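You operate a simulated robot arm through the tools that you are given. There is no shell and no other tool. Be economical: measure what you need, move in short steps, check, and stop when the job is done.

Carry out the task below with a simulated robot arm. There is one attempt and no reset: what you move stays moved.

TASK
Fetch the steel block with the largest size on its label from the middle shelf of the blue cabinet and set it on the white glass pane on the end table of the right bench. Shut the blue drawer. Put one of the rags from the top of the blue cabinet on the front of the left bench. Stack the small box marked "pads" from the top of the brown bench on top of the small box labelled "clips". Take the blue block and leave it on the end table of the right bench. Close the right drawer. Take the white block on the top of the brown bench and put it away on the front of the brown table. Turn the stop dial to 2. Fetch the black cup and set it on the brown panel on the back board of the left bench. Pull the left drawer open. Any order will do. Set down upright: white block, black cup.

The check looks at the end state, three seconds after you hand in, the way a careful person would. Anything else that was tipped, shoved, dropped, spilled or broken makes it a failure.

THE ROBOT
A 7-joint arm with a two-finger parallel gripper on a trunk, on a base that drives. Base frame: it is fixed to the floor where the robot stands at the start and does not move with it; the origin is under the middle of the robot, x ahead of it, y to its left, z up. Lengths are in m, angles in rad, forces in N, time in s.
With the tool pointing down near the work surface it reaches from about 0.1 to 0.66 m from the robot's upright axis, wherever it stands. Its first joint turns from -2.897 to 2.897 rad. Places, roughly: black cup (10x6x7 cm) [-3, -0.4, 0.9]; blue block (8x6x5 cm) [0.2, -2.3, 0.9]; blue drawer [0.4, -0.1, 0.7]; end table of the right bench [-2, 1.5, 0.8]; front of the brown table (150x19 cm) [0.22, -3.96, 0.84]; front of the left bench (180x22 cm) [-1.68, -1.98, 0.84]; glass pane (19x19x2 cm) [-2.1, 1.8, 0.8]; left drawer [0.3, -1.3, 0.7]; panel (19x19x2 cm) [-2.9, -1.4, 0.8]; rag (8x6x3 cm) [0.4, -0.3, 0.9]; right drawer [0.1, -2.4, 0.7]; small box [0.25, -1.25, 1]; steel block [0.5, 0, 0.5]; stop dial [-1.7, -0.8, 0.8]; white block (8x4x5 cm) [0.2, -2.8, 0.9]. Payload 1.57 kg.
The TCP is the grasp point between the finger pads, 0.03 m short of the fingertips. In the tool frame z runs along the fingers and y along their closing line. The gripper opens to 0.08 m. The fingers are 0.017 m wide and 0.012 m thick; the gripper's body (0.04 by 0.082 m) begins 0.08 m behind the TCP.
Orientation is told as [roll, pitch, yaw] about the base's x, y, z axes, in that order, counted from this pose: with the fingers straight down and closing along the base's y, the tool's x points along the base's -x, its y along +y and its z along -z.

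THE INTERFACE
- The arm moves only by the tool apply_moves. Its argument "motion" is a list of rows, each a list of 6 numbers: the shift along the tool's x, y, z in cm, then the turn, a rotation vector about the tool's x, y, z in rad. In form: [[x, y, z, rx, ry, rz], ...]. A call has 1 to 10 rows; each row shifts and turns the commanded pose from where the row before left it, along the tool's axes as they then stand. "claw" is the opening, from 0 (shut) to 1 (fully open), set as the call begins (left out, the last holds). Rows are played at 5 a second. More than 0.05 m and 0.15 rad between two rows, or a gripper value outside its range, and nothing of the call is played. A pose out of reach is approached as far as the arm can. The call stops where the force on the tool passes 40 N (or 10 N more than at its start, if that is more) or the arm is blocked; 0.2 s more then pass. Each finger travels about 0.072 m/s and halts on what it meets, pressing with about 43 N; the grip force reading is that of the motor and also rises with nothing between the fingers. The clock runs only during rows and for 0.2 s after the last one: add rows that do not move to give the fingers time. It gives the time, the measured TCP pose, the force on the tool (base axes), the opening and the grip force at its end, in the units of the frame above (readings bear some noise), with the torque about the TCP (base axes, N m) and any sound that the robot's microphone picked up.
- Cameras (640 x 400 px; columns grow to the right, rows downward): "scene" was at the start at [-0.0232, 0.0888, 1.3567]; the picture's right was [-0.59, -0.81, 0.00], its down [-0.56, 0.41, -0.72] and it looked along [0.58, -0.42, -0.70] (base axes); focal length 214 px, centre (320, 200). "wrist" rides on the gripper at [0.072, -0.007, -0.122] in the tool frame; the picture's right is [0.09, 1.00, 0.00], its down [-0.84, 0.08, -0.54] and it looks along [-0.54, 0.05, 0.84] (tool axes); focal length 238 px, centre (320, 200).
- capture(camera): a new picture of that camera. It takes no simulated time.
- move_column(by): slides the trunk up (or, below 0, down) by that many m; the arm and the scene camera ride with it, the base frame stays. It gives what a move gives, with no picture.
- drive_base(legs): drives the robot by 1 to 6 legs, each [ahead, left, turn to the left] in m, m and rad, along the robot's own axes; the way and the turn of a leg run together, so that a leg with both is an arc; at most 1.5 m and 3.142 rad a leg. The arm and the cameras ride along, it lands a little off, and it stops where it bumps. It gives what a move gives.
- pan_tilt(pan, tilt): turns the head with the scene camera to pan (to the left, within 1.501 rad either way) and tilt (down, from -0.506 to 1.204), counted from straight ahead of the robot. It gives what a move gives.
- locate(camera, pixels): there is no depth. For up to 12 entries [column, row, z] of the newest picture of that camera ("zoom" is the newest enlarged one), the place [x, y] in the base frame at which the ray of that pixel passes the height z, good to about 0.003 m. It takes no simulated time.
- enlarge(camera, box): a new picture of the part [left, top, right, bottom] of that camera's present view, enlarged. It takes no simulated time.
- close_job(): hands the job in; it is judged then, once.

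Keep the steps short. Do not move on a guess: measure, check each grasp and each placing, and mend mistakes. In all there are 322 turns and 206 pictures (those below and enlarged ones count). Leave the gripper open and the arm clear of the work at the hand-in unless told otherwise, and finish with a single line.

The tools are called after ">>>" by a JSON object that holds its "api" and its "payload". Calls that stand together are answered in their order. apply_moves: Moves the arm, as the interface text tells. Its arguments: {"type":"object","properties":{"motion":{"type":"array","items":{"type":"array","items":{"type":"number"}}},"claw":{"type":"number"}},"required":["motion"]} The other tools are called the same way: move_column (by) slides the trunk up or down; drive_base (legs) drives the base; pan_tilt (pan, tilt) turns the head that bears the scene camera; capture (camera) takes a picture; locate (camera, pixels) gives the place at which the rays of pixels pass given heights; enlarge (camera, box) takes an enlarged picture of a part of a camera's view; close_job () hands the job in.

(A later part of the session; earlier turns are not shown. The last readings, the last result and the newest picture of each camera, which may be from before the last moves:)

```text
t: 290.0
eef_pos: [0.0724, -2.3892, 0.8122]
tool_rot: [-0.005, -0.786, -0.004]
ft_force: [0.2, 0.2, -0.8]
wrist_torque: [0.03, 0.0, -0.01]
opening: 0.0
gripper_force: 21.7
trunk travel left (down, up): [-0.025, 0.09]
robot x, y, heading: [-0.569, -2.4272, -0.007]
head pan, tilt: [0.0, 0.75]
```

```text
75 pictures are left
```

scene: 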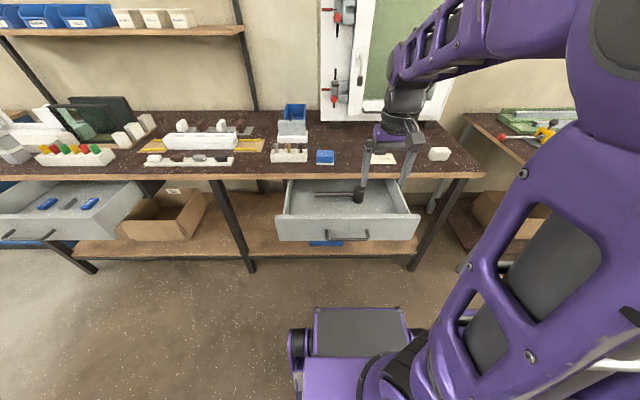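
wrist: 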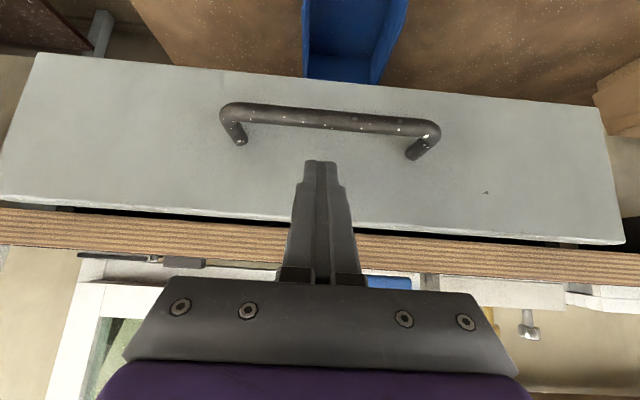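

The drawer is moving in. I push the rest with the arm in 1 cm rows until its stop.

>>> {"api": "apply_moves", "payload": {"motion": [[-0.7, 0, 0.7, 0, 0, 0], [-0.7, 0, 0.7, 0, 0, 0], [-0.7, 0, 0.7, 0, 0, 0], [-0.7, 0, 0.7, 0, 0, 0], [-0.7, 0, 0.7, 0, 0, 0], [-0.7, 0, 0.7, 0, 0, 0], [-0.7, 0, 0.7, 0, 0, 0], [-0.7, 0, 0.7, 0, 0, 0]]}}

>>> {"api": "capture", "payload": {"camera": "wrist"}}

```text
t: 291.3
eef_pos: [0.1186, -2.3898, 0.8098]
tool_rot: [-0.004, -0.767, -0.003]
ft_force: [-17.6, 0.2, 7.8]
wrist_torque: [0.01, 0.1, 0.03]
opening: 0.0
gripper_force: 21.3
trunk travel left (down, up): [-0.025, 0.09]
robot x, y, heading: [-0.5663, -2.4275, -0.002]
head pan, tilt: [0.0, 0.75]
stopped in row 6: the force on the tool passed its limit at 52 N (the readings are from after the stop); the commanded pose is now the measured one
```

```text
74 pictures are left
```

wrist: 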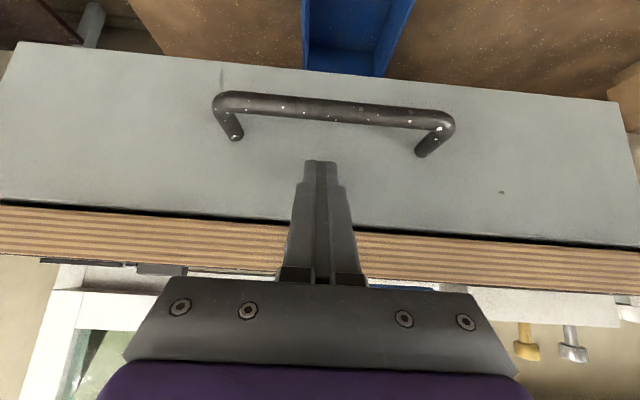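

The drawer hit its stop. I back out, raise and turn the tool down, then view the bench top with the blue and white blocks.

>>> {"api": "apply_moves", "payload": {"motion": [[1.5, 0, -3, 0, 0, 0], [1.5, 0, -3, 0, 0, 0], [0, 0, -4, 0, 0, 0], [-2, 0, -4, 0, 0.13, 0], [-2, 0, -3, 0, 0.13, 0], [0, 0, -2, 0, 0.13, 0], [0, 0, -1, 0, 0.13, 0], [0, 0, -1, 0, 0.13, 0], [0, 0, 0, 0, 0.12, 0], [0, 0, 0, 0, 0, 0]], "claw": 1}}

>>> {"api": "drive_base", "payload": {"legs": [[0.22, 0, 0]]}}

>>> {"api": "capture", "payload": {"camera": "wrist"}}

```text
t: 293.5
eef_pos: [-0.0028, -2.3892, 0.9753]
tool_rot: [-0.002, 0.0, -0.007]
ft_force: [-0.2, -0.6, 0.5]
wrist_torque: [-0.04, 0.03, 0.0]
opening: 0.08
gripper_force: 0.1
trunk travel left (down, up): [-0.025, 0.09]
robot x, y, heading: [-0.5716, -2.4251, -0.005]
head pan, tilt: [0.0, 0.75]
```

```text
t: 295.2
eef_pos: [0.2171, -2.3932, 0.9754]
tool_rot: [-0.003, -0.002, -0.013]
ft_force: [1.0, 0.4, -0.1]
wrist_torque: [-0.02, 0.01, 0.01]
opening: 0.0802
gripper_force: 0.0
trunk travel left (down, up): [-0.025, 0.09]
robot x, y, heading: [-0.3496, -2.4271, -0.01]
head pan, tilt: [0.0, 0.75]
```

```text
73 pictures are left
```

wrist: 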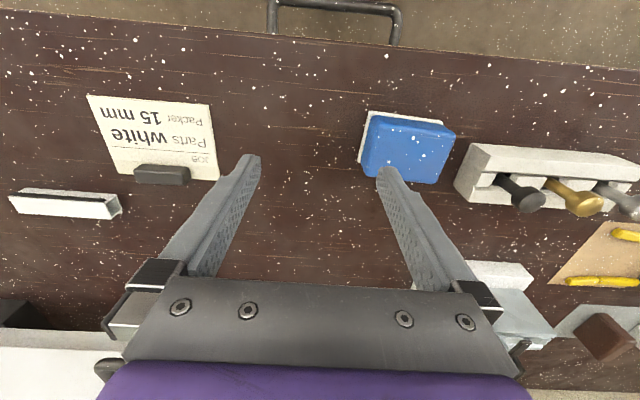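

I do the white block first: strafe right 0.35 m.

>>> {"api": "drive_base", "payload": {"legs": [[0, -0.36, 0]]}}

>>> {"api": "capture", "payload": {"camera": "wrist"}}

```text
t: 299.2
eef_pos: [0.2136, -2.7534, 0.9751]
tool_rot: [-0.001, -0.002, -0.013]
ft_force: [0.3, 0.2, 0.2]
wrist_torque: [-0.01, 0.03, 0.01]
opening: 0.0799
gripper_force: 0.0
trunk travel left (down, up): [-0.025, 0.09]
robot x, y, heading: [-0.3547, -2.7827, -0.011]
head pan, tilt: [0.0, 0.75]
```

```text
72 pictures are left
```

wrist: 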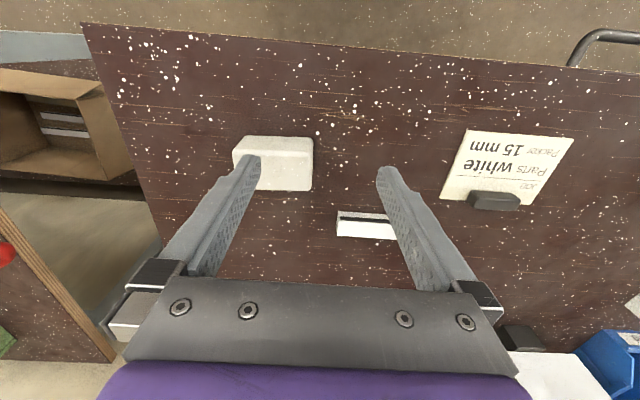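

>>> {"api": "enlarge", "payload": {"camera": "wrist", "box": [215, 115, 335, 205]}}

>>> {"api": "locate", "payload": {"camera": "wrist", "pixels": [[237, 148, 0.9], [311, 150, 0.9], [311, 190, 0.9], [262, 188, 0.9], [236, 137, 0.86], [311, 137, 0.86], [82, 22, 0.86]]}}

>>> {"api": "capture", "payload": {"camera": "scene"}}

```text
4.44 times, centred on (275, 160) of wrist
```

zoom: 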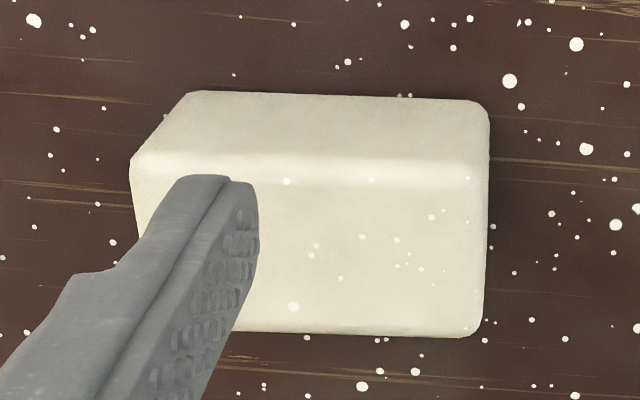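

```text
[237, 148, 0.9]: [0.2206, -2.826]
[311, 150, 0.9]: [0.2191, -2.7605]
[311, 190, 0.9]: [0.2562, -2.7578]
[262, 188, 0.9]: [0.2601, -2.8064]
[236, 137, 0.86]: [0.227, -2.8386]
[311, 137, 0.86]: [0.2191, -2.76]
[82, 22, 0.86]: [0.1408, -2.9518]
```

```text
70 pictures are left
```

scene: 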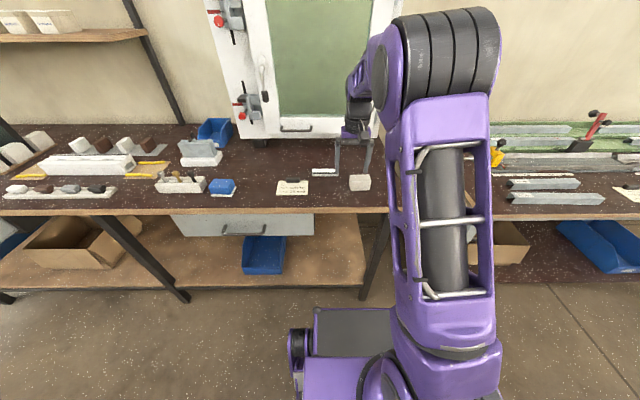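

White block: x 0.220–0.260, y −2.838…−2.760, top ≈0.905. I yaw the gripper 90° to grip its 4 cm side.

>>> {"api": "apply_moves", "payload": {"motion": [[0, 0, 0, 0, 0, -0.145], [0, 0, 0, 0, 0, -0.145], [0, 0, 0, 0, 0, -0.145], [0, 0, 0, 0, 0, -0.145], [0, 0, 0, 0, 0, -0.145], [0, 0, 0, 0, 0, -0.145], [0, 0, 0, 0, 0, -0.145], [0, 0, 0, 0, 0, -0.145], [0, 0, 0, 0, 0, -0.145], [0, 0, 0, 0, 0, -0.145]]}}

>>> {"api": "apply_moves", "payload": {"motion": [[0, 0, 0, 0, 0, -0.134], [4.6, 0, 0, 0, 0, 0], [0, -2.6, 0, 0, 0, 0], [0, 0, 0, 0, 0, 0]]}}

>>> {"api": "capture", "payload": {"camera": "wrist"}}

```text
t: 301.4
eef_pos: [0.2135, -2.7542, 0.9746]
tool_rot: [-0.003, 0.002, 1.438]
ft_force: [0.3, 0.7, -0.6]
wrist_torque: [0.0, 0.04, 0.01]
opening: 0.0803
gripper_force: 0.0
trunk travel left (down, up): [-0.025, 0.09]
robot x, y, heading: [-0.3548, -2.7835, -0.014]
head pan, tilt: [0.0, 0.75]
```

```text
t: 302.4
eef_pos: [0.2396, -2.7986, 0.9742]
tool_rot: [-0.002, 0.004, 1.571]
ft_force: [0.0, -0.2, 0.2]
wrist_torque: [0.0, 0.03, 0.01]
opening: 0.0798
gripper_force: 0.0
trunk travel left (down, up): [-0.025, 0.09]
robot x, y, heading: [-0.3531, -2.789, -0.016]
head pan, tilt: [0.0, 0.75]
```

```text
69 pictures are left
```

wrist: 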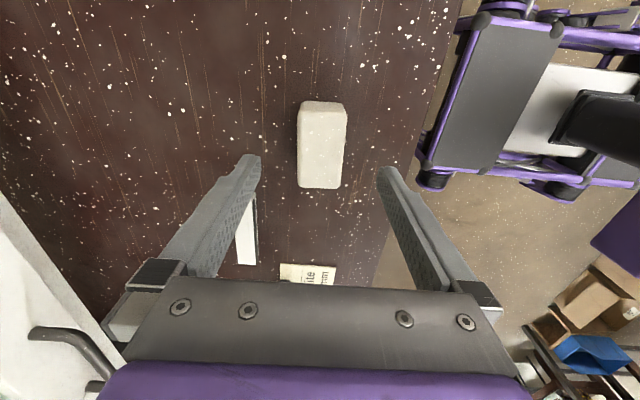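

Aligned. I descend and grip.

>>> {"api": "apply_moves", "payload": {"motion": [[0, 0, 3, 0, 0, 0], [0, 0, 3, 0, 0, 0], [0, 0, 1.6, 0, 0, 0], [0, 0, 0, 0, 0, 0]]}}

>>> {"api": "apply_moves", "payload": {"motion": [[0, 0, 0, 0, 0, 0], [0, 0, 0, 0, 0, 0], [0, 0, 0, 0, 0, 0]], "claw": 0}}

>>> {"api": "apply_moves", "payload": {"motion": [[0, 0, -3, 0, 0, 0], [0, 0, -4, 0, 0, 0], [0, 0, -4, 0, 0, 0], [0, 0, -3, 0, 0, 0], [0, 0, 0, 0, 0, 0]]}}

>>> {"api": "capture", "payload": {"camera": "wrist"}}

```text
t: 303.4
eef_pos: [0.2403, -2.802, 0.8972]
tool_rot: [-0.001, 0.001, 1.571]
ft_force: [0.0, -0.1, -0.1]
wrist_torque: [0.01, -0.01, 0.02]
opening: 0.0798
gripper_force: 0.0
trunk travel left (down, up): [-0.025, 0.09]
robot x, y, heading: [-0.3544, -2.7851, -0.011]
head pan, tilt: [0.0, 0.75]
```

```text
t: 304.2
eef_pos: [0.2393, -2.7999, 0.8972]
tool_rot: [-0.002, 0.002, 1.571]
ft_force: [0.2, 0.0, -1.0]
wrist_torque: [-0.03, 0.02, -0.02]
opening: 0.0398
gripper_force: 42.3
trunk travel left (down, up): [-0.025, 0.09]
robot x, y, heading: [-0.3491, -2.7883, -0.014]
head pan, tilt: [0.0, 0.75]
```

```text
t: 305.4
eef_pos: [0.2375, -2.8, 1.0395]
tool_rot: [0.0, 0.001, 1.571]
ft_force: [-0.3, -0.2, -1.3]
wrist_torque: [-0.04, -0.02, -0.02]
opening: 0.0396
gripper_force: 42.9
trunk travel left (down, up): [-0.025, 0.09]
robot x, y, heading: [-0.3513, -2.7856, -0.012]
head pan, tilt: [0.0, 0.75]
```

```text
68 pictures are left
```

wrist: 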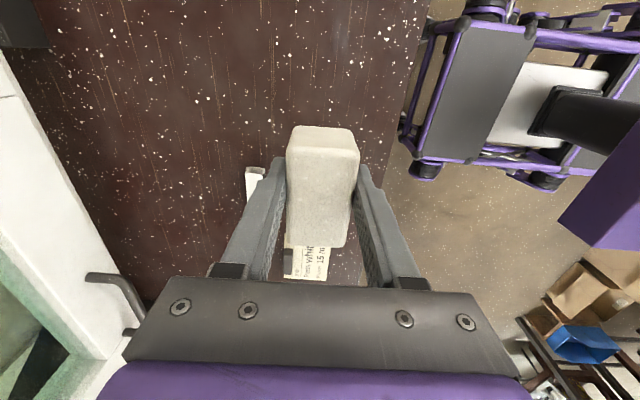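

Held. I back up 0.2 m and strafe right ~0.85 m toward the brown table, then look.

>>> {"api": "drive_base", "payload": {"legs": [[-0.2, 0, 0.012], [0, -0.85, 0]]}}

>>> {"api": "pan_tilt", "payload": {"pan": 0.1, "tilt": 0.7}}

>>> {"api": "capture", "payload": {"camera": "scene"}}

```text
t: 315.2
eef_pos: [0.0419, -3.6385, 1.04]
tool_rot: [-0.002, 0.002, 1.589]
ft_force: [1.5, 0.9, -0.4]
wrist_torque: [0.02, 0.03, 0.01]
opening: 0.0396
gripper_force: 42.6
trunk travel left (down, up): [-0.025, 0.09]
robot x, y, heading: [-0.5485, -3.6359, 0.01]
head pan, tilt: [0.0, 0.75]
```

```text
t: 315.9
eef_pos: [0.0419, -3.6387, 1.0395]
tool_rot: [0.0, 0.003, 1.59]
ft_force: [1.1, 0.3, -1.7]
wrist_torque: [-0.01, -0.04, 0.02]
opening: 0.0398
gripper_force: 43.4
trunk travel left (down, up): [-0.025, 0.09]
robot x, y, heading: [-0.5466, -3.6355, 0.008]
head pan, tilt: [0.099, 0.7]
```

```text
67 pictures are left
```

scene: 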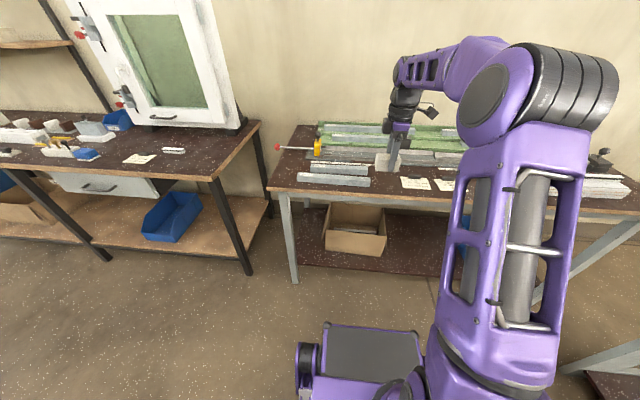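

>>> {"api": "enlarge", "payload": {"camera": "scene", "box": [260, 110, 460, 220]}}

>>> {"api": "locate", "payload": {"camera": "scene", "pixels": [[268, 191, 0.86], [385, 201, 0.86], [335, 187, 0.86], [370, 187, 0.86], [402, 188, 0.86], [385, 195, 0.86], [440, 206, 0.86], [372, 178, 0.86]]}}

```text
3.20 times, centred on (360, 165) of scene
```

zoom: 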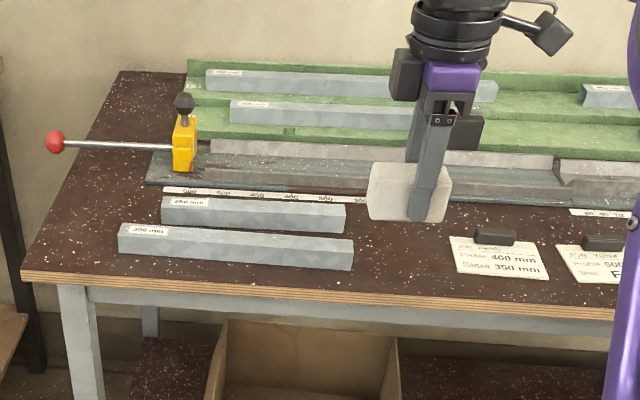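

```text
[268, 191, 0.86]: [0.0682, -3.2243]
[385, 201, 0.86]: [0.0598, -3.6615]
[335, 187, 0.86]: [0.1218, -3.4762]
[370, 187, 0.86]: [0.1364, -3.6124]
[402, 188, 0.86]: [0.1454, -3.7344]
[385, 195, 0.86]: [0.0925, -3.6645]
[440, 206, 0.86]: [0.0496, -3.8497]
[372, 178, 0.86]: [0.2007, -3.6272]
```

Free spot between the steel bars (end y≈−3.61) and the paper (from y≈−3.75): target (0.19, −3.68). I drive there and lower.

>>> {"api": "drive_base", "payload": {"legs": [[0.15, -0.042, -0.01]]}}

>>> {"api": "apply_moves", "payload": {"motion": [[0, 0, 3, 0, 0, 0.018], [0, 0, 3, 0, 0, 0], [0, 0, 3, 0, 0, 0], [0, 0, 0, 0, 0, 0]]}}

>>> {"api": "capture", "payload": {"camera": "wrist"}}

>>> {"api": "enlarge", "payload": {"camera": "scene", "box": [280, 130, 440, 240]}}

```text
t: 317.2
eef_pos: [0.192, -3.6856, 1.0404]
tool_rot: [-0.002, 0.0, 1.581]
ft_force: [-0.1, 0.3, -0.9]
wrist_torque: [-0.04, -0.03, 0.03]
opening: 0.0395
gripper_force: 43.2
trunk travel left (down, up): [-0.025, 0.09]
robot x, y, heading: [-0.4002, -3.6758, 0.005]
head pan, tilt: [0.099, 0.7]
```

```text
t: 318.2
eef_pos: [0.1925, -3.6855, 0.9512]
tool_rot: [-0.002, 0.001, 1.567]
ft_force: [-0.2, 0.3, -1.5]
wrist_torque: [-0.02, -0.04, 0.02]
opening: 0.0393
gripper_force: 43.2
trunk travel left (down, up): [-0.025, 0.09]
robot x, y, heading: [-0.3968, -3.6818, 0.005]
head pan, tilt: [0.099, 0.7]
```

```text
65 pictures are left
```

wrist: 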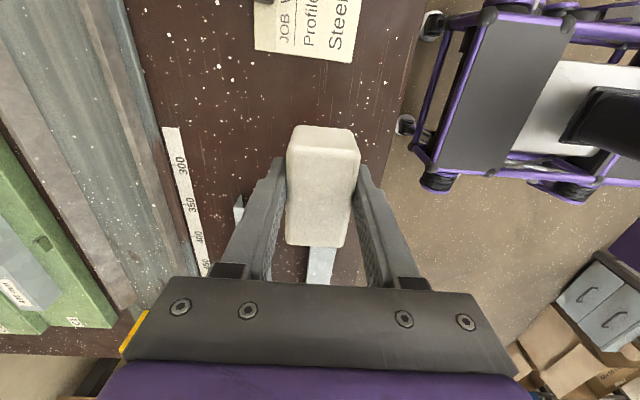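

```text
3.64 times, centred on (360, 185) of scene
```

zoom: 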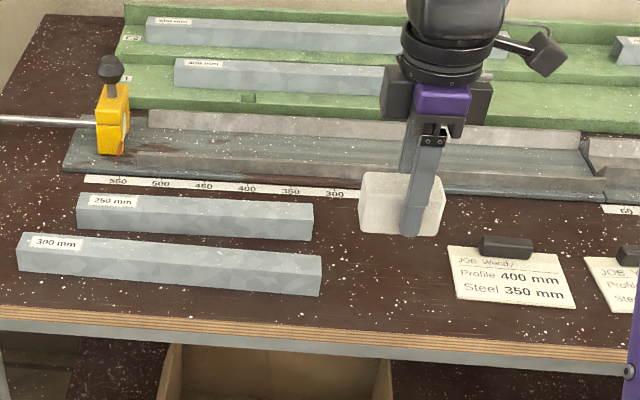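

>>> {"api": "locate", "payload": {"camera": "zoom", "pixels": [[321, 258, 0.88], [320, 293, 0.85], [312, 203, 0.88], [312, 238, 0.85], [452, 246, 0.85], [457, 297, 0.85], [200, 328, 0.85], [390, 240, 0.85]]}}

```text
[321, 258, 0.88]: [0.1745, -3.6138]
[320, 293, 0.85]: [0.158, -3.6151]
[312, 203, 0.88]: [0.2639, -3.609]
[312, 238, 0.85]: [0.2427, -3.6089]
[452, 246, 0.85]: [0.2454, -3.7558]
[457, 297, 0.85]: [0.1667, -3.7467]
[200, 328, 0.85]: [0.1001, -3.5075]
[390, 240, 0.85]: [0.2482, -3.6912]
```

Margins are fine (3 cm and 2 cm). I lower to contact.

>>> {"api": "apply_moves", "payload": {"motion": [[0, 0, 3, 0, 0, 0], [0, 0, 1.5, 0, 0, 0], [0, 0, 0.5, 0, 0, 0], [0, 0, 0.5, 0, 0, 0], [0, 0, 0, 0, 0, 0]]}}

```text
t: 319.4
eef_pos: [0.1928, -3.6853, 0.8944]
tool_rot: [0.001, 0.001, 1.567]
ft_force: [0.5, 0.4, -1.1]
wrist_torque: [-0.02, 0.0, -0.01]
opening: 0.0396
gripper_force: 42.8
trunk travel left (down, up): [-0.025, 0.09]
robot x, y, heading: [-0.4017, -3.6807, 0.001]
head pan, tilt: [0.099, 0.7]
```

>>> {"api": "apply_moves", "payload": {"motion": [[0, 0, 0.3, 0, 0, 0], [0, 0, 0.3, 0, 0, 0], [0, 0, 0.3, 0, 0, 0], [0, 0, 0, 0, 0, 0]]}}

```text
t: 320.4
eef_pos: [0.1916, -3.6851, 0.8857]
tool_rot: [-0.001, 0.001, 1.565]
ft_force: [0.7, -1.0, -1.1]
wrist_torque: [-0.03, -0.04, 0.02]
opening: 0.0392
gripper_force: 42.4
trunk travel left (down, up): [-0.025, 0.09]
robot x, y, heading: [-0.3975, -3.6799, 0.001]
head pan, tilt: [0.099, 0.7]
```

>>> {"api": "apply_moves", "payload": {"motion": [[0, 0, 0.3, 0, 0, 0], [0, 0, 0.3, 0, 0, 0], [0, 0, 0.3, 0, 0, 0], [0, 0, 0, 0, 0, 0]]}}

```text
t: 321.4
eef_pos: [0.191, -3.6865, 0.8786]
tool_rot: [-0.006, 0.003, 1.566]
ft_force: [-0.3, -3.0, 13.7]
wrist_torque: [0.12, 0.29, 0.06]
opening: 0.0396
gripper_force: 43.1
trunk travel left (down, up): [-0.025, 0.09]
robot x, y, heading: [-0.3985, -3.6793, 0.002]
head pan, tilt: [0.099, 0.7]
```

Contact (14 N). I release, lift, and check.

>>> {"api": "apply_moves", "payload": {"motion": [[0, 0, -0.1, 0, 0, 0], [0, 0, 0, 0, 0, 0], [0, 0, 0, 0, 0, 0]], "claw": 0.9}}

>>> {"api": "apply_moves", "payload": {"motion": [[0, 0, -3, 0, 0, 0], [0, 0, -4, 0, 0, 0], [0, 0, -4, 0, 0, 0], [0, 0, -4, 0, 0, 0]], "claw": 1}}

>>> {"api": "enlarge", "payload": {"camera": "scene", "box": [280, 130, 440, 240]}}

```text
t: 322.2
eef_pos: [0.1922, -3.6851, 0.8785]
tool_rot: [-0.001, 0.002, 1.567]
ft_force: [0.1, -0.4, -0.5]
wrist_torque: [-0.03, 0.0, 0.0]
opening: 0.072
gripper_force: 0.1
trunk travel left (down, up): [-0.025, 0.09]
robot x, y, heading: [-0.3968, -3.6827, 0.005]
head pan, tilt: [0.099, 0.7]
```

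```text
t: 323.2
eef_pos: [0.1922, -3.6862, 1.0287]
tool_rot: [0.0, 0.001, 1.564]
ft_force: [0.9, -0.1, -0.3]
wrist_torque: [0.01, 0.0, 0.0]
opening: 0.0799
gripper_force: 0.0
trunk travel left (down, up): [-0.025, 0.09]
robot x, y, heading: [-0.4018, -3.6805, 0.009]
head pan, tilt: [0.099, 0.7]
```

```text
3.64 times, centred on (360, 185) of scene
```

zoom: 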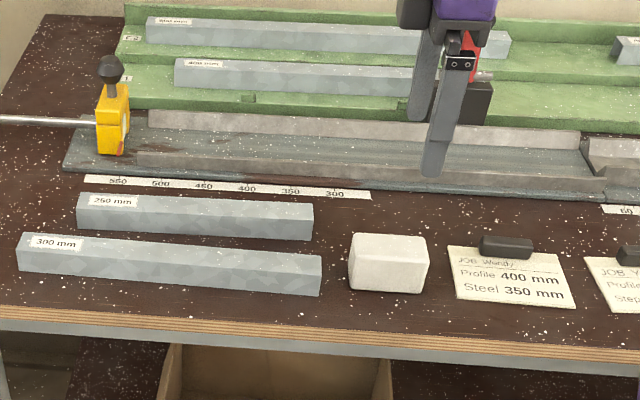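

The white block is upright on the table front. Next the blue block: back off, strafe left 1.35 m, approach.

>>> {"api": "drive_base", "payload": {"legs": [[-0.2, 0, 0], [0, 1.36, 0], [0.2, 0, 0]]}}

>>> {"api": "capture", "payload": {"camera": "wrist"}}

```text
t: 338.9
eef_pos: [0.1972, -2.3372, 1.0278]
tool_rot: [-0.001, 0.0, 1.557]
ft_force: [-0.7, 1.0, 0.1]
wrist_torque: [-0.01, -0.02, 0.0]
opening: 0.0803
gripper_force: 0.0
trunk travel left (down, up): [-0.025, 0.09]
robot x, y, heading: [-0.3927, -2.3256, -0.009]
head pan, tilt: [0.099, 0.7]
```

```text
62 pictures are left
```

wrist: 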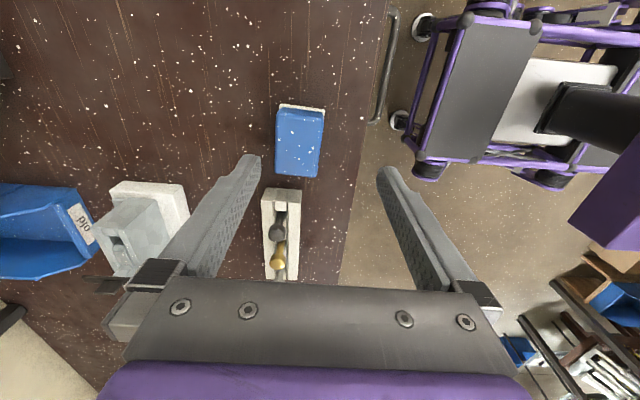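

>>> {"api": "enlarge", "payload": {"camera": "wrist", "box": [250, 90, 350, 190]}}

>>> {"api": "locate", "payload": {"camera": "zoom", "pixels": [[263, 75, 0.9], [447, 78, 0.9], [425, 345, 0.9], [238, 345, 0.9]]}}

```text
4.00 times, centred on (300, 140) of wrist
```

zoom: 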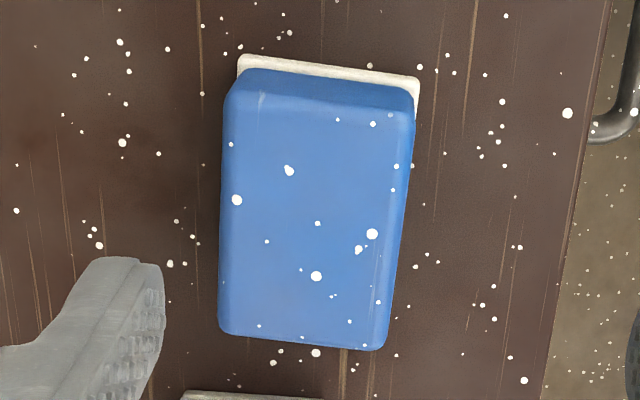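

```text
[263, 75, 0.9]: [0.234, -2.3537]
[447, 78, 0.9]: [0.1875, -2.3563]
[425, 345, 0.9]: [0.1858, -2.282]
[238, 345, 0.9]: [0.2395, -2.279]
```

>>> {"api": "locate", "payload": {"camera": "zoom", "pixels": [[230, 95, 0.91], [413, 110, 0.91], [382, 348, 0.91], [220, 332, 0.91], [237, 55, 0.86], [418, 80, 0.86]]}}

```text
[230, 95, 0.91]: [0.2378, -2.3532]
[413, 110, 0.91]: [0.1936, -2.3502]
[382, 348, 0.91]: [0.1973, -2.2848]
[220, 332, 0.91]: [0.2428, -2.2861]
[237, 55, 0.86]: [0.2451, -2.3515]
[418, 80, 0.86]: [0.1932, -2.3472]
```

Blue block: centre ≈(0.218, −2.319), yaw ≈−0.06. I align and descend.

>>> {"api": "apply_moves", "payload": {"motion": [[-1.86, -2.1, 0, 0, 0, 0.047], [0, 0, 4, 0, 0, 0], [0, 0, 3, 0, 0, 0], [0, 0, 0, 0, 0, 0]]}}

>>> {"api": "capture", "payload": {"camera": "wrist"}}

```text
t: 339.9
eef_pos: [0.2181, -2.3173, 0.9572]
tool_rot: [-0.002, 0.002, 1.509]
ft_force: [0.0, -0.5, 1.1]
wrist_torque: [0.0, 0.05, 0.02]
opening: 0.0799
gripper_force: 0.0
trunk travel left (down, up): [-0.025, 0.09]
robot x, y, heading: [-0.3956, -2.3259, -0.009]
head pan, tilt: [0.099, 0.7]
```

```text
60 pictures are left
```

wrist: 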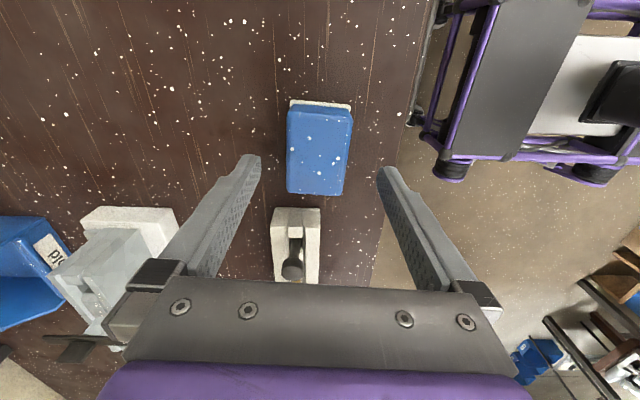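

>>> {"api": "apply_moves", "payload": {"motion": [[0, 0, 3, 0, 0, 0], [0, 0, 2.9, 0, 0, 0], [0, 0, 0, 0, 0, 0]]}}

>>> {"api": "apply_moves", "payload": {"motion": [[0, 0, 0, 0, 0, 0], [0, 0, 0, 0, 0, 0], [0, 0, 0, 0, 0, 0]], "claw": 0}}

>>> {"api": "apply_moves", "payload": {"motion": [[0, 0, -3, 0, 0, 0], [0, 0, -4, 0, 0, 0], [0, 0, -4, 0, 0, 0], [0, 0, -3, 0, 0, 0], [0, 0, 0, 0, 0, 0]]}}

>>> {"api": "capture", "payload": {"camera": "wrist"}}

```text
t: 340.7
eef_pos: [0.2176, -2.3186, 0.8983]
tool_rot: [-0.002, 0.001, 1.51]
ft_force: [-0.3, -0.1, -0.7]
wrist_torque: [0.04, 0.03, 0.01]
opening: 0.08
gripper_force: 0.0
trunk travel left (down, up): [-0.025, 0.09]
robot x, y, heading: [-0.3926, -2.3241, -0.006]
head pan, tilt: [0.099, 0.7]
```

```text
t: 341.5
eef_pos: [0.2176, -2.3183, 0.8975]
tool_rot: [-0.001, 0.002, 1.509]
ft_force: [0.1, 0.1, -0.4]
wrist_torque: [0.01, 0.04, -0.03]
opening: 0.0495
gripper_force: 43.4
trunk travel left (down, up): [-0.025, 0.09]
robot x, y, heading: [-0.3942, -2.3245, -0.004]
head pan, tilt: [0.099, 0.7]
```

```text
t: 342.7
eef_pos: [0.2172, -2.319, 1.0371]
tool_rot: [-0.002, 0.003, 1.512]
ft_force: [-0.5, 0.5, -0.6]
wrist_torque: [0.02, 0.01, 0.02]
opening: 0.0494
gripper_force: 43.5
trunk travel left (down, up): [-0.025, 0.09]
robot x, y, heading: [-0.3953, -2.325, -0.006]
head pan, tilt: [0.099, 0.7]
```

```text
59 pictures are left
```

wrist: 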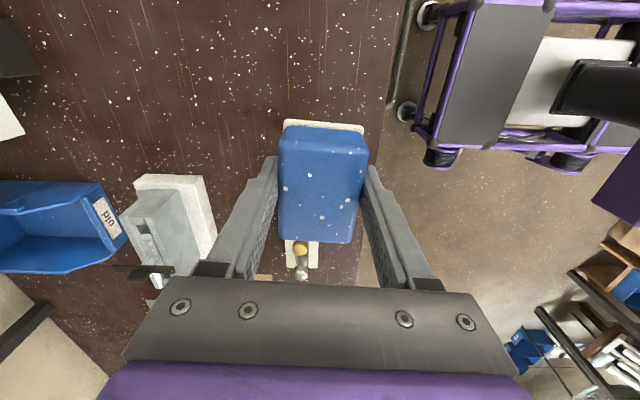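

Held with its plate. I drive to the end table: back up, face +y, go up the aisle to y≈1.9, then face −x.

>>> {"api": "drive_base", "payload": {"legs": [[-0.45, 0, 0], [0, 0, 1.575], [1.5, 0, 0], [1.5, 0, 0], [1.2, 0, 0]]}}

>>> {"api": "drive_base", "payload": {"legs": [[0, 0, 1.57]]}}

>>> {"api": "pan_tilt", "payload": {"pan": 0.2, "tilt": 0.7}}

>>> {"api": "capture", "payload": {"camera": "scene"}}

```text
t: 368.9
eef_pos: [-0.6914, 2.4904, 1.039]
tool_rot: [-0.002, 0.0, 3.055]
ft_force: [0.6, -0.4, -1.6]
wrist_torque: [0.01, 0.0, 0.02]
opening: 0.0495
gripper_force: 43.1
trunk travel left (down, up): [-0.025, 0.09]
robot x, y, heading: [-0.7027, 1.8805, 1.536]
head pan, tilt: [0.099, 0.7]
```

```text
t: 373.3
eef_pos: [-1.3142, 1.888, 1.037]
tool_rot: [-0.003, 0.003, -1.659]
ft_force: [0.0, 0.5, -0.8]
wrist_torque: [0.01, 0.01, -0.02]
opening: 0.0492
gripper_force: 42.9
trunk travel left (down, up): [-0.025, 0.09]
robot x, y, heading: [-0.6996, 1.8806, 3.104]
head pan, tilt: [0.099, 0.7]
```

```text
t: 373.9
eef_pos: [-1.3147, 1.8879, 1.0379]
tool_rot: [-0.002, 0.002, -1.659]
ft_force: [0.7, 0.2, -0.3]
wrist_torque: [0.01, 0.0, 0.02]
opening: 0.0494
gripper_force: 43.0
trunk travel left (down, up): [-0.025, 0.09]
robot x, y, heading: [-0.7017, 1.8821, 3.11]
head pan, tilt: [0.201, 0.7]
```

```text
58 pictures are left
```

scene: 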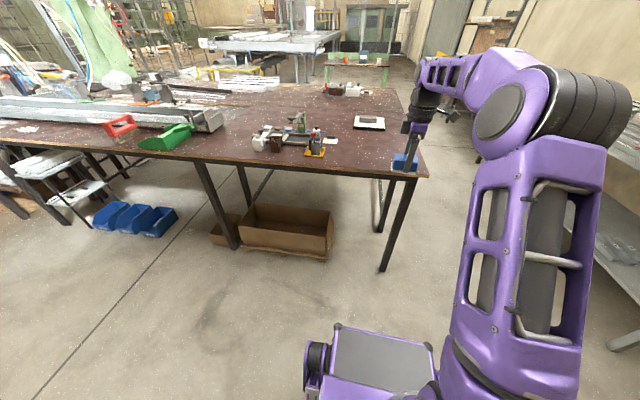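

Free spot near the table's right end at about (−1.71, 1.90). I drive ahead 0.4 and lower part-way.

>>> {"api": "drive_base", "payload": {"legs": [[0.4, 0, 0]]}}

>>> {"api": "apply_moves", "payload": {"motion": [[0, 0, 3, 0, 0, 0], [0, 0, 3, 0, 0, 0], [0, 0, 2, 0, 0, 0], [0, 0, 0, 0, 0, 0]]}}

>>> {"api": "enlarge", "payload": {"camera": "scene", "box": [280, 100, 480, 240]}}

>>> {"api": "capture", "payload": {"camera": "wrist"}}

```text
t: 376.4
eef_pos: [-1.7106, 1.8994, 1.0384]
tool_rot: [-0.002, 0.0, -1.656]
ft_force: [-0.7, 0.0, -1.2]
wrist_torque: [0.03, 0.02, 0.02]
opening: 0.0492
gripper_force: 43.0
trunk travel left (down, up): [-0.025, 0.09]
robot x, y, heading: [-1.1017, 1.8949, 3.115]
head pan, tilt: [0.201, 0.7]
```

```text
t: 377.4
eef_pos: [-1.7117, 1.8994, 0.9576]
tool_rot: [-0.002, 0.001, -1.657]
ft_force: [0.4, 0.2, -0.7]
wrist_torque: [0.0, 0.0, 0.0]
opening: 0.0493
gripper_force: 42.7
trunk travel left (down, up): [-0.025, 0.09]
robot x, y, heading: [-1.0994, 1.8908, 3.106]
head pan, tilt: [0.201, 0.7]
```

```text
2.86 times, centred on (380, 170) of scene
```

zoom: 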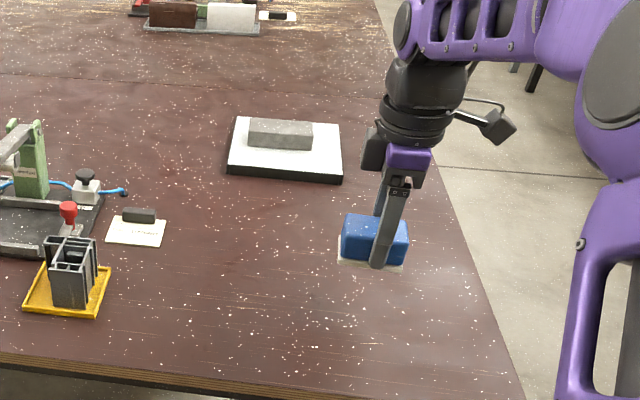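

```text
56 pictures are left
```

wrist: 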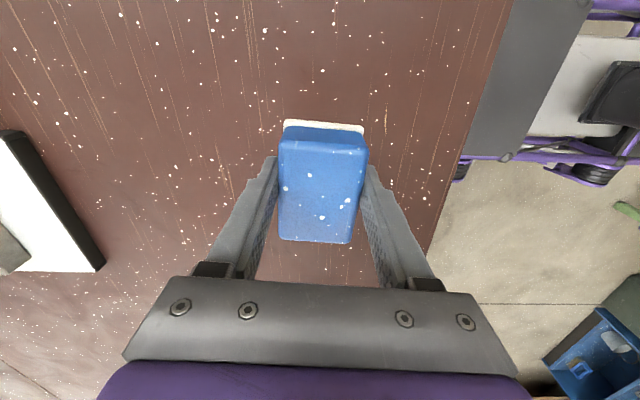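

Clear spot, the steel block still on its pane. I lower to contact.

>>> {"api": "apply_moves", "payload": {"motion": [[0, 0, 3, 0, 0, 0], [0, 0, 2.5, 0, 0, 0], [0, 0, 0.8, 0, 0, 0], [0, 0, 0.5, 0, 0, 0], [0, 0, 0.4, 0, 0, 0], [0, 0, 0, 0, 0, 0]]}}

```text
t: 378.8
eef_pos: [-1.7119, 1.9008, 0.8853]
tool_rot: [-0.002, 0.001, -1.655]
ft_force: [0.4, -0.3, -0.9]
wrist_torque: [-0.03, 0.03, 0.04]
opening: 0.0494
gripper_force: 42.9
trunk travel left (down, up): [-0.025, 0.09]
robot x, y, heading: [-1.0976, 1.889, 3.106]
head pan, tilt: [0.201, 0.7]
```

>>> {"api": "apply_moves", "payload": {"motion": [[0, 0, 0.3, 0, 0, 0], [0, 0, 0.3, 0, 0, 0], [0, 0, 0.3, 0, 0, 0], [0, 0, 0, 0, 0, 0]]}}

```text
t: 379.8
eef_pos: [-1.7108, 1.8997, 0.8781]
tool_rot: [-0.004, 0.001, -1.658]
ft_force: [1.4, -0.1, 8.6]
wrist_torque: [-0.11, -0.25, 0.0]
opening: 0.0492
gripper_force: 42.8
trunk travel left (down, up): [-0.025, 0.09]
robot x, y, heading: [-1.0967, 1.8898, 3.106]
head pan, tilt: [0.201, 0.7]
```

Contact. I release, lift, and verify.

>>> {"api": "apply_moves", "payload": {"motion": [[0, 0, 0, 0, 0, 0], [0, 0, 0, 0, 0, 0], [0, 0, 0, 0, 0, 0]], "claw": 1}}

>>> {"api": "apply_moves", "payload": {"motion": [[0, 0, -3, 0, 0, 0], [0, 0, -4, 0, 0, 0], [0, 0, -4, 0, 0, 0], [0, 0, -4, 0, 0, 0], [0, 0, -2, 0, 0, 0]]}}

>>> {"api": "enlarge", "payload": {"camera": "scene", "box": [280, 100, 480, 240]}}

```text
t: 380.6
eef_pos: [-1.7115, 1.9004, 0.8776]
tool_rot: [-0.002, 0.004, -1.657]
ft_force: [-2.6, 0.6, 11.0]
wrist_torque: [-0.02, -0.35, 0.02]
opening: 0.0769
gripper_force: 0.1
trunk travel left (down, up): [-0.025, 0.09]
robot x, y, heading: [-1.0959, 1.8927, 3.108]
head pan, tilt: [0.201, 0.7]
```

```text
t: 381.8
eef_pos: [-1.71, 1.8978, 1.0478]
tool_rot: [-0.002, 0.002, -1.657]
ft_force: [-0.1, 0.4, -0.4]
wrist_torque: [-0.01, -0.01, -0.05]
opening: 0.0799
gripper_force: 0.0
trunk travel left (down, up): [-0.025, 0.09]
robot x, y, heading: [-1.0964, 1.8911, 3.113]
head pan, tilt: [0.201, 0.7]
```

```text
2.86 times, centred on (380, 170) of scene
```

zoom: 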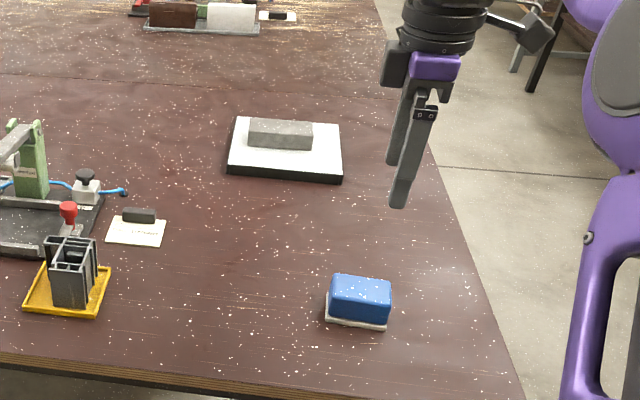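

Placed. Now the black cup near (−3, −0.4). I look that way from here.

>>> {"api": "pan_tilt", "payload": {"pan": 0.85, "tilt": 0.35}}

>>> {"api": "capture", "payload": {"camera": "scene"}}

>>> {"api": "enlarge", "payload": {"camera": "scene", "box": [200, 60, 440, 210]}}

```text
t: 382.9
eef_pos: [-1.7112, 1.8986, 1.0463]
tool_rot: [-0.001, 0.002, -1.657]
ft_force: [-0.3, 0.4, -0.6]
wrist_torque: [-0.04, -0.05, 0.02]
opening: 0.0802
gripper_force: 0.0
trunk travel left (down, up): [-0.025, 0.09]
robot x, y, heading: [-1.0959, 1.8938, 3.109]
head pan, tilt: [0.85, 0.351]
```

```text
54 pictures are left
```

scene: 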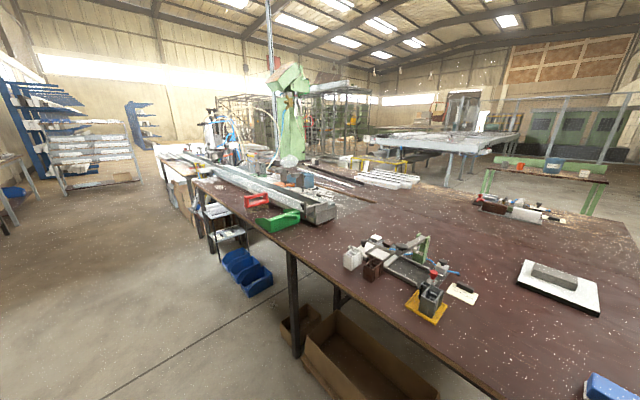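

```text
2.67 times, centred on (320, 135) of scene
```

zoom: 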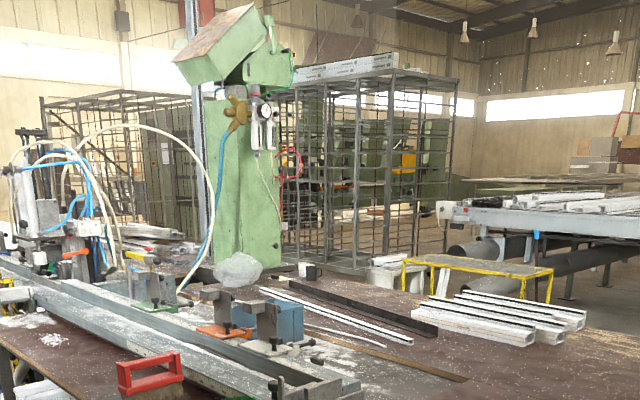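

>>> {"api": "locate", "payload": {"camera": "scene", "pixels": [[315.5, 163, 0.86], [300, 163, 0.86], [410, 150, 0.86], [500, 155, 0.86], [560, 180, 0.86]]}}

>>> {"api": "enlarge", "payload": {"camera": "scene", "box": [290, 145, 350, 185]}}

```text
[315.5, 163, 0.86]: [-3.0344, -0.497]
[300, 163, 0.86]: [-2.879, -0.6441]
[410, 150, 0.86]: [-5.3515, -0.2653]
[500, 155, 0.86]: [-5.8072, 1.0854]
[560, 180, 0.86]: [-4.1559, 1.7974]
```

```text
10.00 times, centred on (320, 165) of scene
```

zoom: 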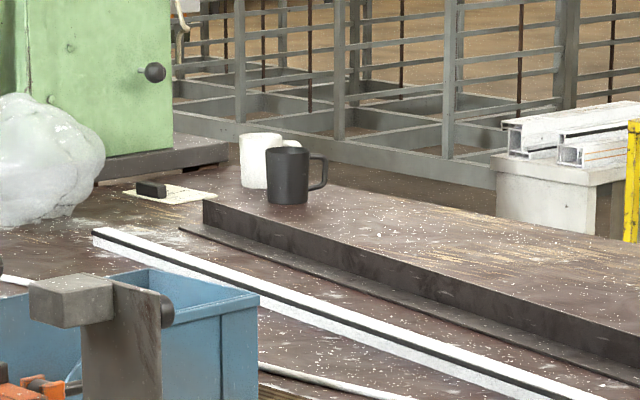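

The black mug stands near the back edge at ≈(−3.0,−0.45), out of reach from this aisle. I'll go around the table's far end: back off, strafe to y≈2.6 and drive west, looking ahead first.

>>> {"api": "drive_base", "payload": {"legs": [[-0.25, 0, 0.03], [0, -0.72, 0]]}}

>>> {"api": "pan_tilt", "payload": {"pan": 0.3, "tilt": 0.45}}

>>> {"api": "capture", "payload": {"camera": "scene"}}

```text
t: 391.6
eef_pos: [-1.4573, 2.5971, 1.0476]
tool_rot: [-0.003, 0.002, -1.63]
ft_force: [-0.1, -0.1, 0.1]
wrist_torque: [0.03, 0.0, -0.01]
opening: 0.0799
gripper_force: 0.2
trunk travel left (down, up): [-0.025, 0.09]
robot x, y, heading: [-0.8472, 2.6036, 3.134]
head pan, tilt: [0.85, 0.351]
```

```text
t: 392.6
eef_pos: [-1.4583, 2.5973, 1.0478]
tool_rot: [-0.001, 0.001, -1.633]
ft_force: [0.1, 0.5, 0.8]
wrist_torque: [-0.01, 0.01, 0.01]
opening: 0.0799
gripper_force: 0.0
trunk travel left (down, up): [-0.025, 0.09]
robot x, y, heading: [-0.8459, 2.6057, 3.129]
head pan, tilt: [0.3, 0.45]
```

```text
51 pictures are left
```

scene: 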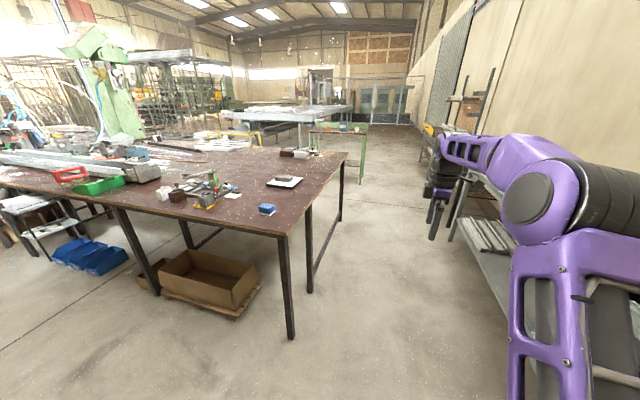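

>>> {"api": "locate", "payload": {"camera": "scene", "pixels": [[363, 182, 0.0], [340, 152, 0.0], [347, 154, 0.86], [305, 105, 0.85], [230, 135, 0.8], [250, 145, 0.3]]}}

>>> {"api": "drive_base", "payload": {"legs": [[1.4, 0, 0]]}}

>>> {"api": "pan_tilt", "payload": {"pan": 0.7, "tilt": 0.5}}

>>> {"api": "capture", "payload": {"camera": "scene"}}

```text
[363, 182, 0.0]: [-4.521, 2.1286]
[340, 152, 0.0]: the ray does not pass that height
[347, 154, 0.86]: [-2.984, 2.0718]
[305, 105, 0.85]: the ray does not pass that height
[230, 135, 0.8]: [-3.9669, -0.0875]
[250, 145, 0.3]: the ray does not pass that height
```

```text
t: 399.5
eef_pos: [-2.8463, 2.6149, 1.0483]
tool_rot: [-0.002, 0.0, -1.638]
ft_force: [-0.6, -0.3, 0.1]
wrist_torque: [-0.01, 0.0, 0.01]
opening: 0.0798
gripper_force: 0.1
trunk travel left (down, up): [-0.025, 0.09]
robot x, y, heading: [-2.235, 2.6177, 3.125]
head pan, tilt: [0.3, 0.45]
```

```text
t: 400.4
eef_pos: [-2.8471, 2.6156, 1.0467]
tool_rot: [-0.001, 0.001, -1.639]
ft_force: [0.5, 1.1, 0.7]
wrist_torque: [0.02, 0.01, 0.02]
opening: 0.0801
gripper_force: 0.1
trunk travel left (down, up): [-0.025, 0.09]
robot x, y, heading: [-2.2324, 2.62, 3.133]
head pan, tilt: [0.7, 0.499]
```

```text
50 pictures are left
```

scene: 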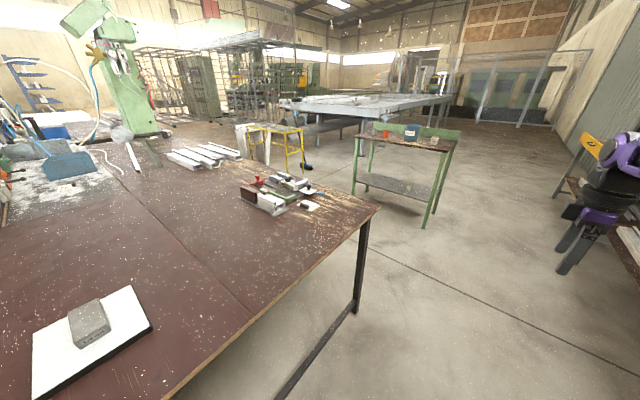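

>>> {"api": "locate", "payload": {"camera": "scene", "pixels": [[355, 195, 0.0], [424, 228, 0.0], [287, 173, 0.0], [304, 168, 0.0], [244, 163, 0.0], [372, 178, 0.0], [130, 135, 0.86], [378, 208, 0.84]]}}

>>> {"api": "enlarge", "payload": {"camera": "scene", "box": [100, 70, 340, 220]}}

```text
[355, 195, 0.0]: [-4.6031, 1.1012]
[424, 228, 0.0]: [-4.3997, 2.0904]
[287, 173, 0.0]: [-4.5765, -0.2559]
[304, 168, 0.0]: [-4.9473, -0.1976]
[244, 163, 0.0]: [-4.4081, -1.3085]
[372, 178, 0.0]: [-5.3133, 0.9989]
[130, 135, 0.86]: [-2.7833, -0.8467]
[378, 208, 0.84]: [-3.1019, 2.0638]
```

```text
2.67 times, centred on (220, 145) of scene
```

zoom: 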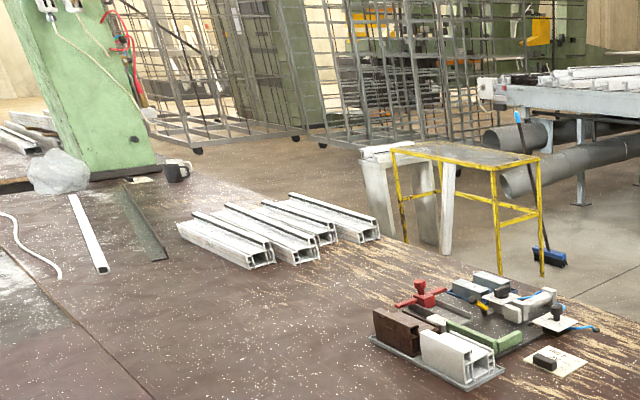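

The corridor behind the bench (edge x≈−3.10) is about 1.2 m wide. I go to x≈−3.7, then south along it, pausing to look.

>>> {"api": "drive_base", "payload": {"legs": [[1.42, 0, 0], [0, 0, 1.575], [1.3, 0, 0]]}}

>>> {"api": "pan_tilt", "payload": {"pan": 0.25, "tilt": 0.5}}

>>> {"api": "capture", "payload": {"camera": "scene"}}

```text
t: 417.5
eef_pos: [-3.6524, 0.7393, 1.047]
tool_rot: [-0.001, 0.001, -0.072]
ft_force: [-0.5, 0.3, -0.3]
wrist_torque: [-0.01, -0.04, -0.01]
opening: 0.0798
gripper_force: 0.0
trunk travel left (down, up): [-0.025, 0.09]
robot x, y, heading: [-3.6499, 1.3539, -1.591]
head pan, tilt: [0.7, 0.499]
```

```text
t: 418.4
eef_pos: [-3.6528, 0.7402, 1.0475]
tool_rot: [-0.001, 0.002, -0.074]
ft_force: [-0.3, 0.2, 0.2]
wrist_torque: [-0.02, 0.01, 0.03]
opening: 0.0798
gripper_force: 0.1
trunk travel left (down, up): [-0.025, 0.09]
robot x, y, heading: [-3.6495, 1.3522, -1.593]
head pan, tilt: [0.25, 0.499]
```

```text
48 pictures are left
```

scene: 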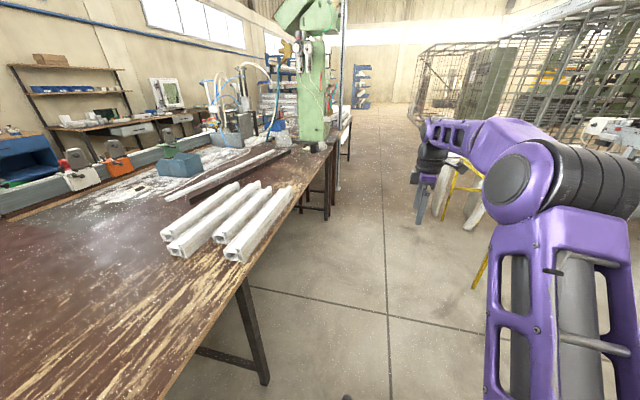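

>>> {"api": "locate", "payload": {"camera": "scene", "pixels": [[474, 289, 0.0], [440, 218, 0.0], [470, 230, 0.0], [433, 120, 0.0], [317, 150, 0.86], [330, 130, 0.86], [375, 107, 0.0]]}}

>>> {"api": "enlarge", "payload": {"camera": "scene", "box": [260, 90, 380, 220]}}

```text
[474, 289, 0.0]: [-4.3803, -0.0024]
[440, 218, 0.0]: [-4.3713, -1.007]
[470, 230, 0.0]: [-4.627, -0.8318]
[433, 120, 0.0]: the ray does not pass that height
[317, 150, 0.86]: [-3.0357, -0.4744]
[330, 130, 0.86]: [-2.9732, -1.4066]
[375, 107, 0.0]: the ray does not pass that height
```

```text
3.08 times, centred on (320, 155) of scene
```

zoom: 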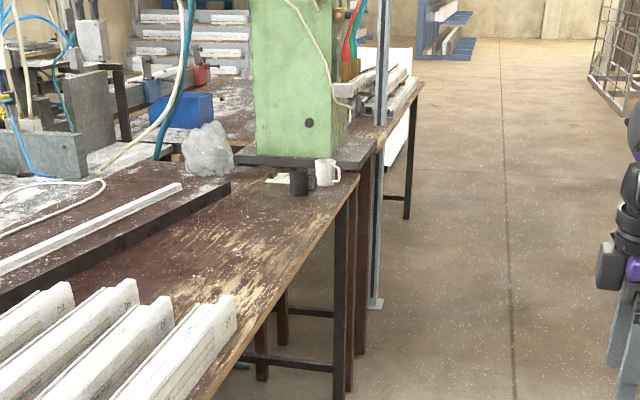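

>>> {"api": "locate", "payload": {"camera": "scene", "pixels": [[337.9, 188.4, 0.0], [341, 146, 0.86], [313, 161, 0.86]]}}

>>> {"api": "drive_base", "payload": {"legs": [[1.2, 0, 0.02], [0.55, 0, 0], [0, 0, 1.57]]}}

>>> {"api": "pan_tilt", "payload": {"pan": -0.2, "tilt": 0.65}}

>>> {"api": "capture", "payload": {"camera": "scene"}}

>>> {"api": "capture", "payload": {"camera": "wrist"}}

```text
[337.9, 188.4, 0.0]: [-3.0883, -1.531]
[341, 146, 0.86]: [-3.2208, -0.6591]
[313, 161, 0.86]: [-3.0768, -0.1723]
```

```text
t: 429.8
eef_pos: [-3.1455, -0.7545, 1.0486]
tool_rot: [0.007, 0.023, 0.904]
ft_force: [-13.4, 8.0, 2.5]
wrist_torque: [-0.42, -0.8, 0.04]
opening: 0.0666
gripper_force: 0.0
trunk travel left (down, up): [-0.025, 0.09]
robot x, y, heading: [-3.6512, -0.4171, -0.587]
head pan, tilt: [0.25, 0.499]
stopped in leg 3: the force on the tool passed its limit at 66 N (the readings are from after the stop); the commanded pose is now the measured one
```

```text
t: 430.7
eef_pos: [-3.1468, -0.7563, 1.0481]
tool_rot: [0.007, 0.026, 0.903]
ft_force: [-16.6, 7.0, 1.0]
wrist_torque: [-0.38, -0.95, -0.07]
opening: 0.0654
gripper_force: 0.1
trunk travel left (down, up): [-0.025, 0.09]
robot x, y, heading: [-3.6513, -0.4152, -0.585]
head pan, tilt: [-0.201, 0.649]
```

```text
46 pictures are left
```

scene: 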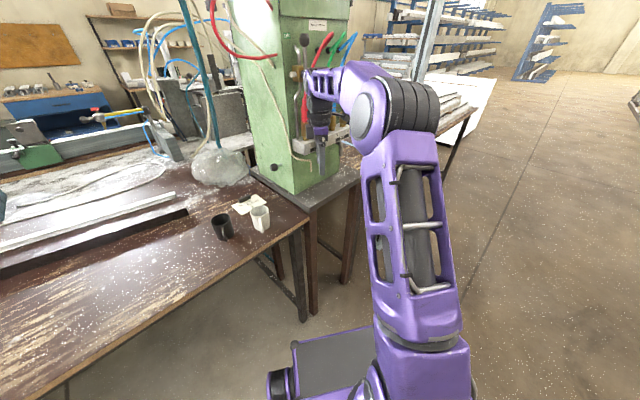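

```text
45 pictures are left
```

wrist: 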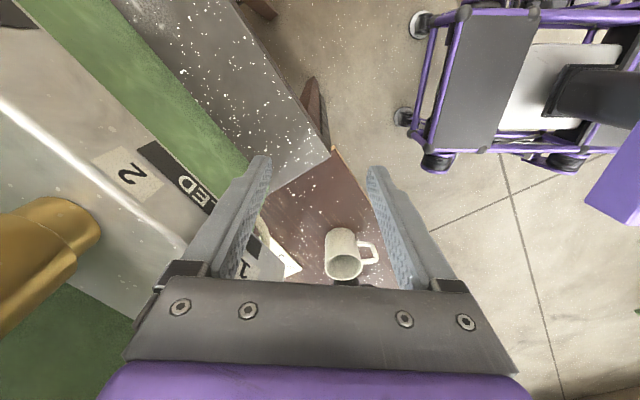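

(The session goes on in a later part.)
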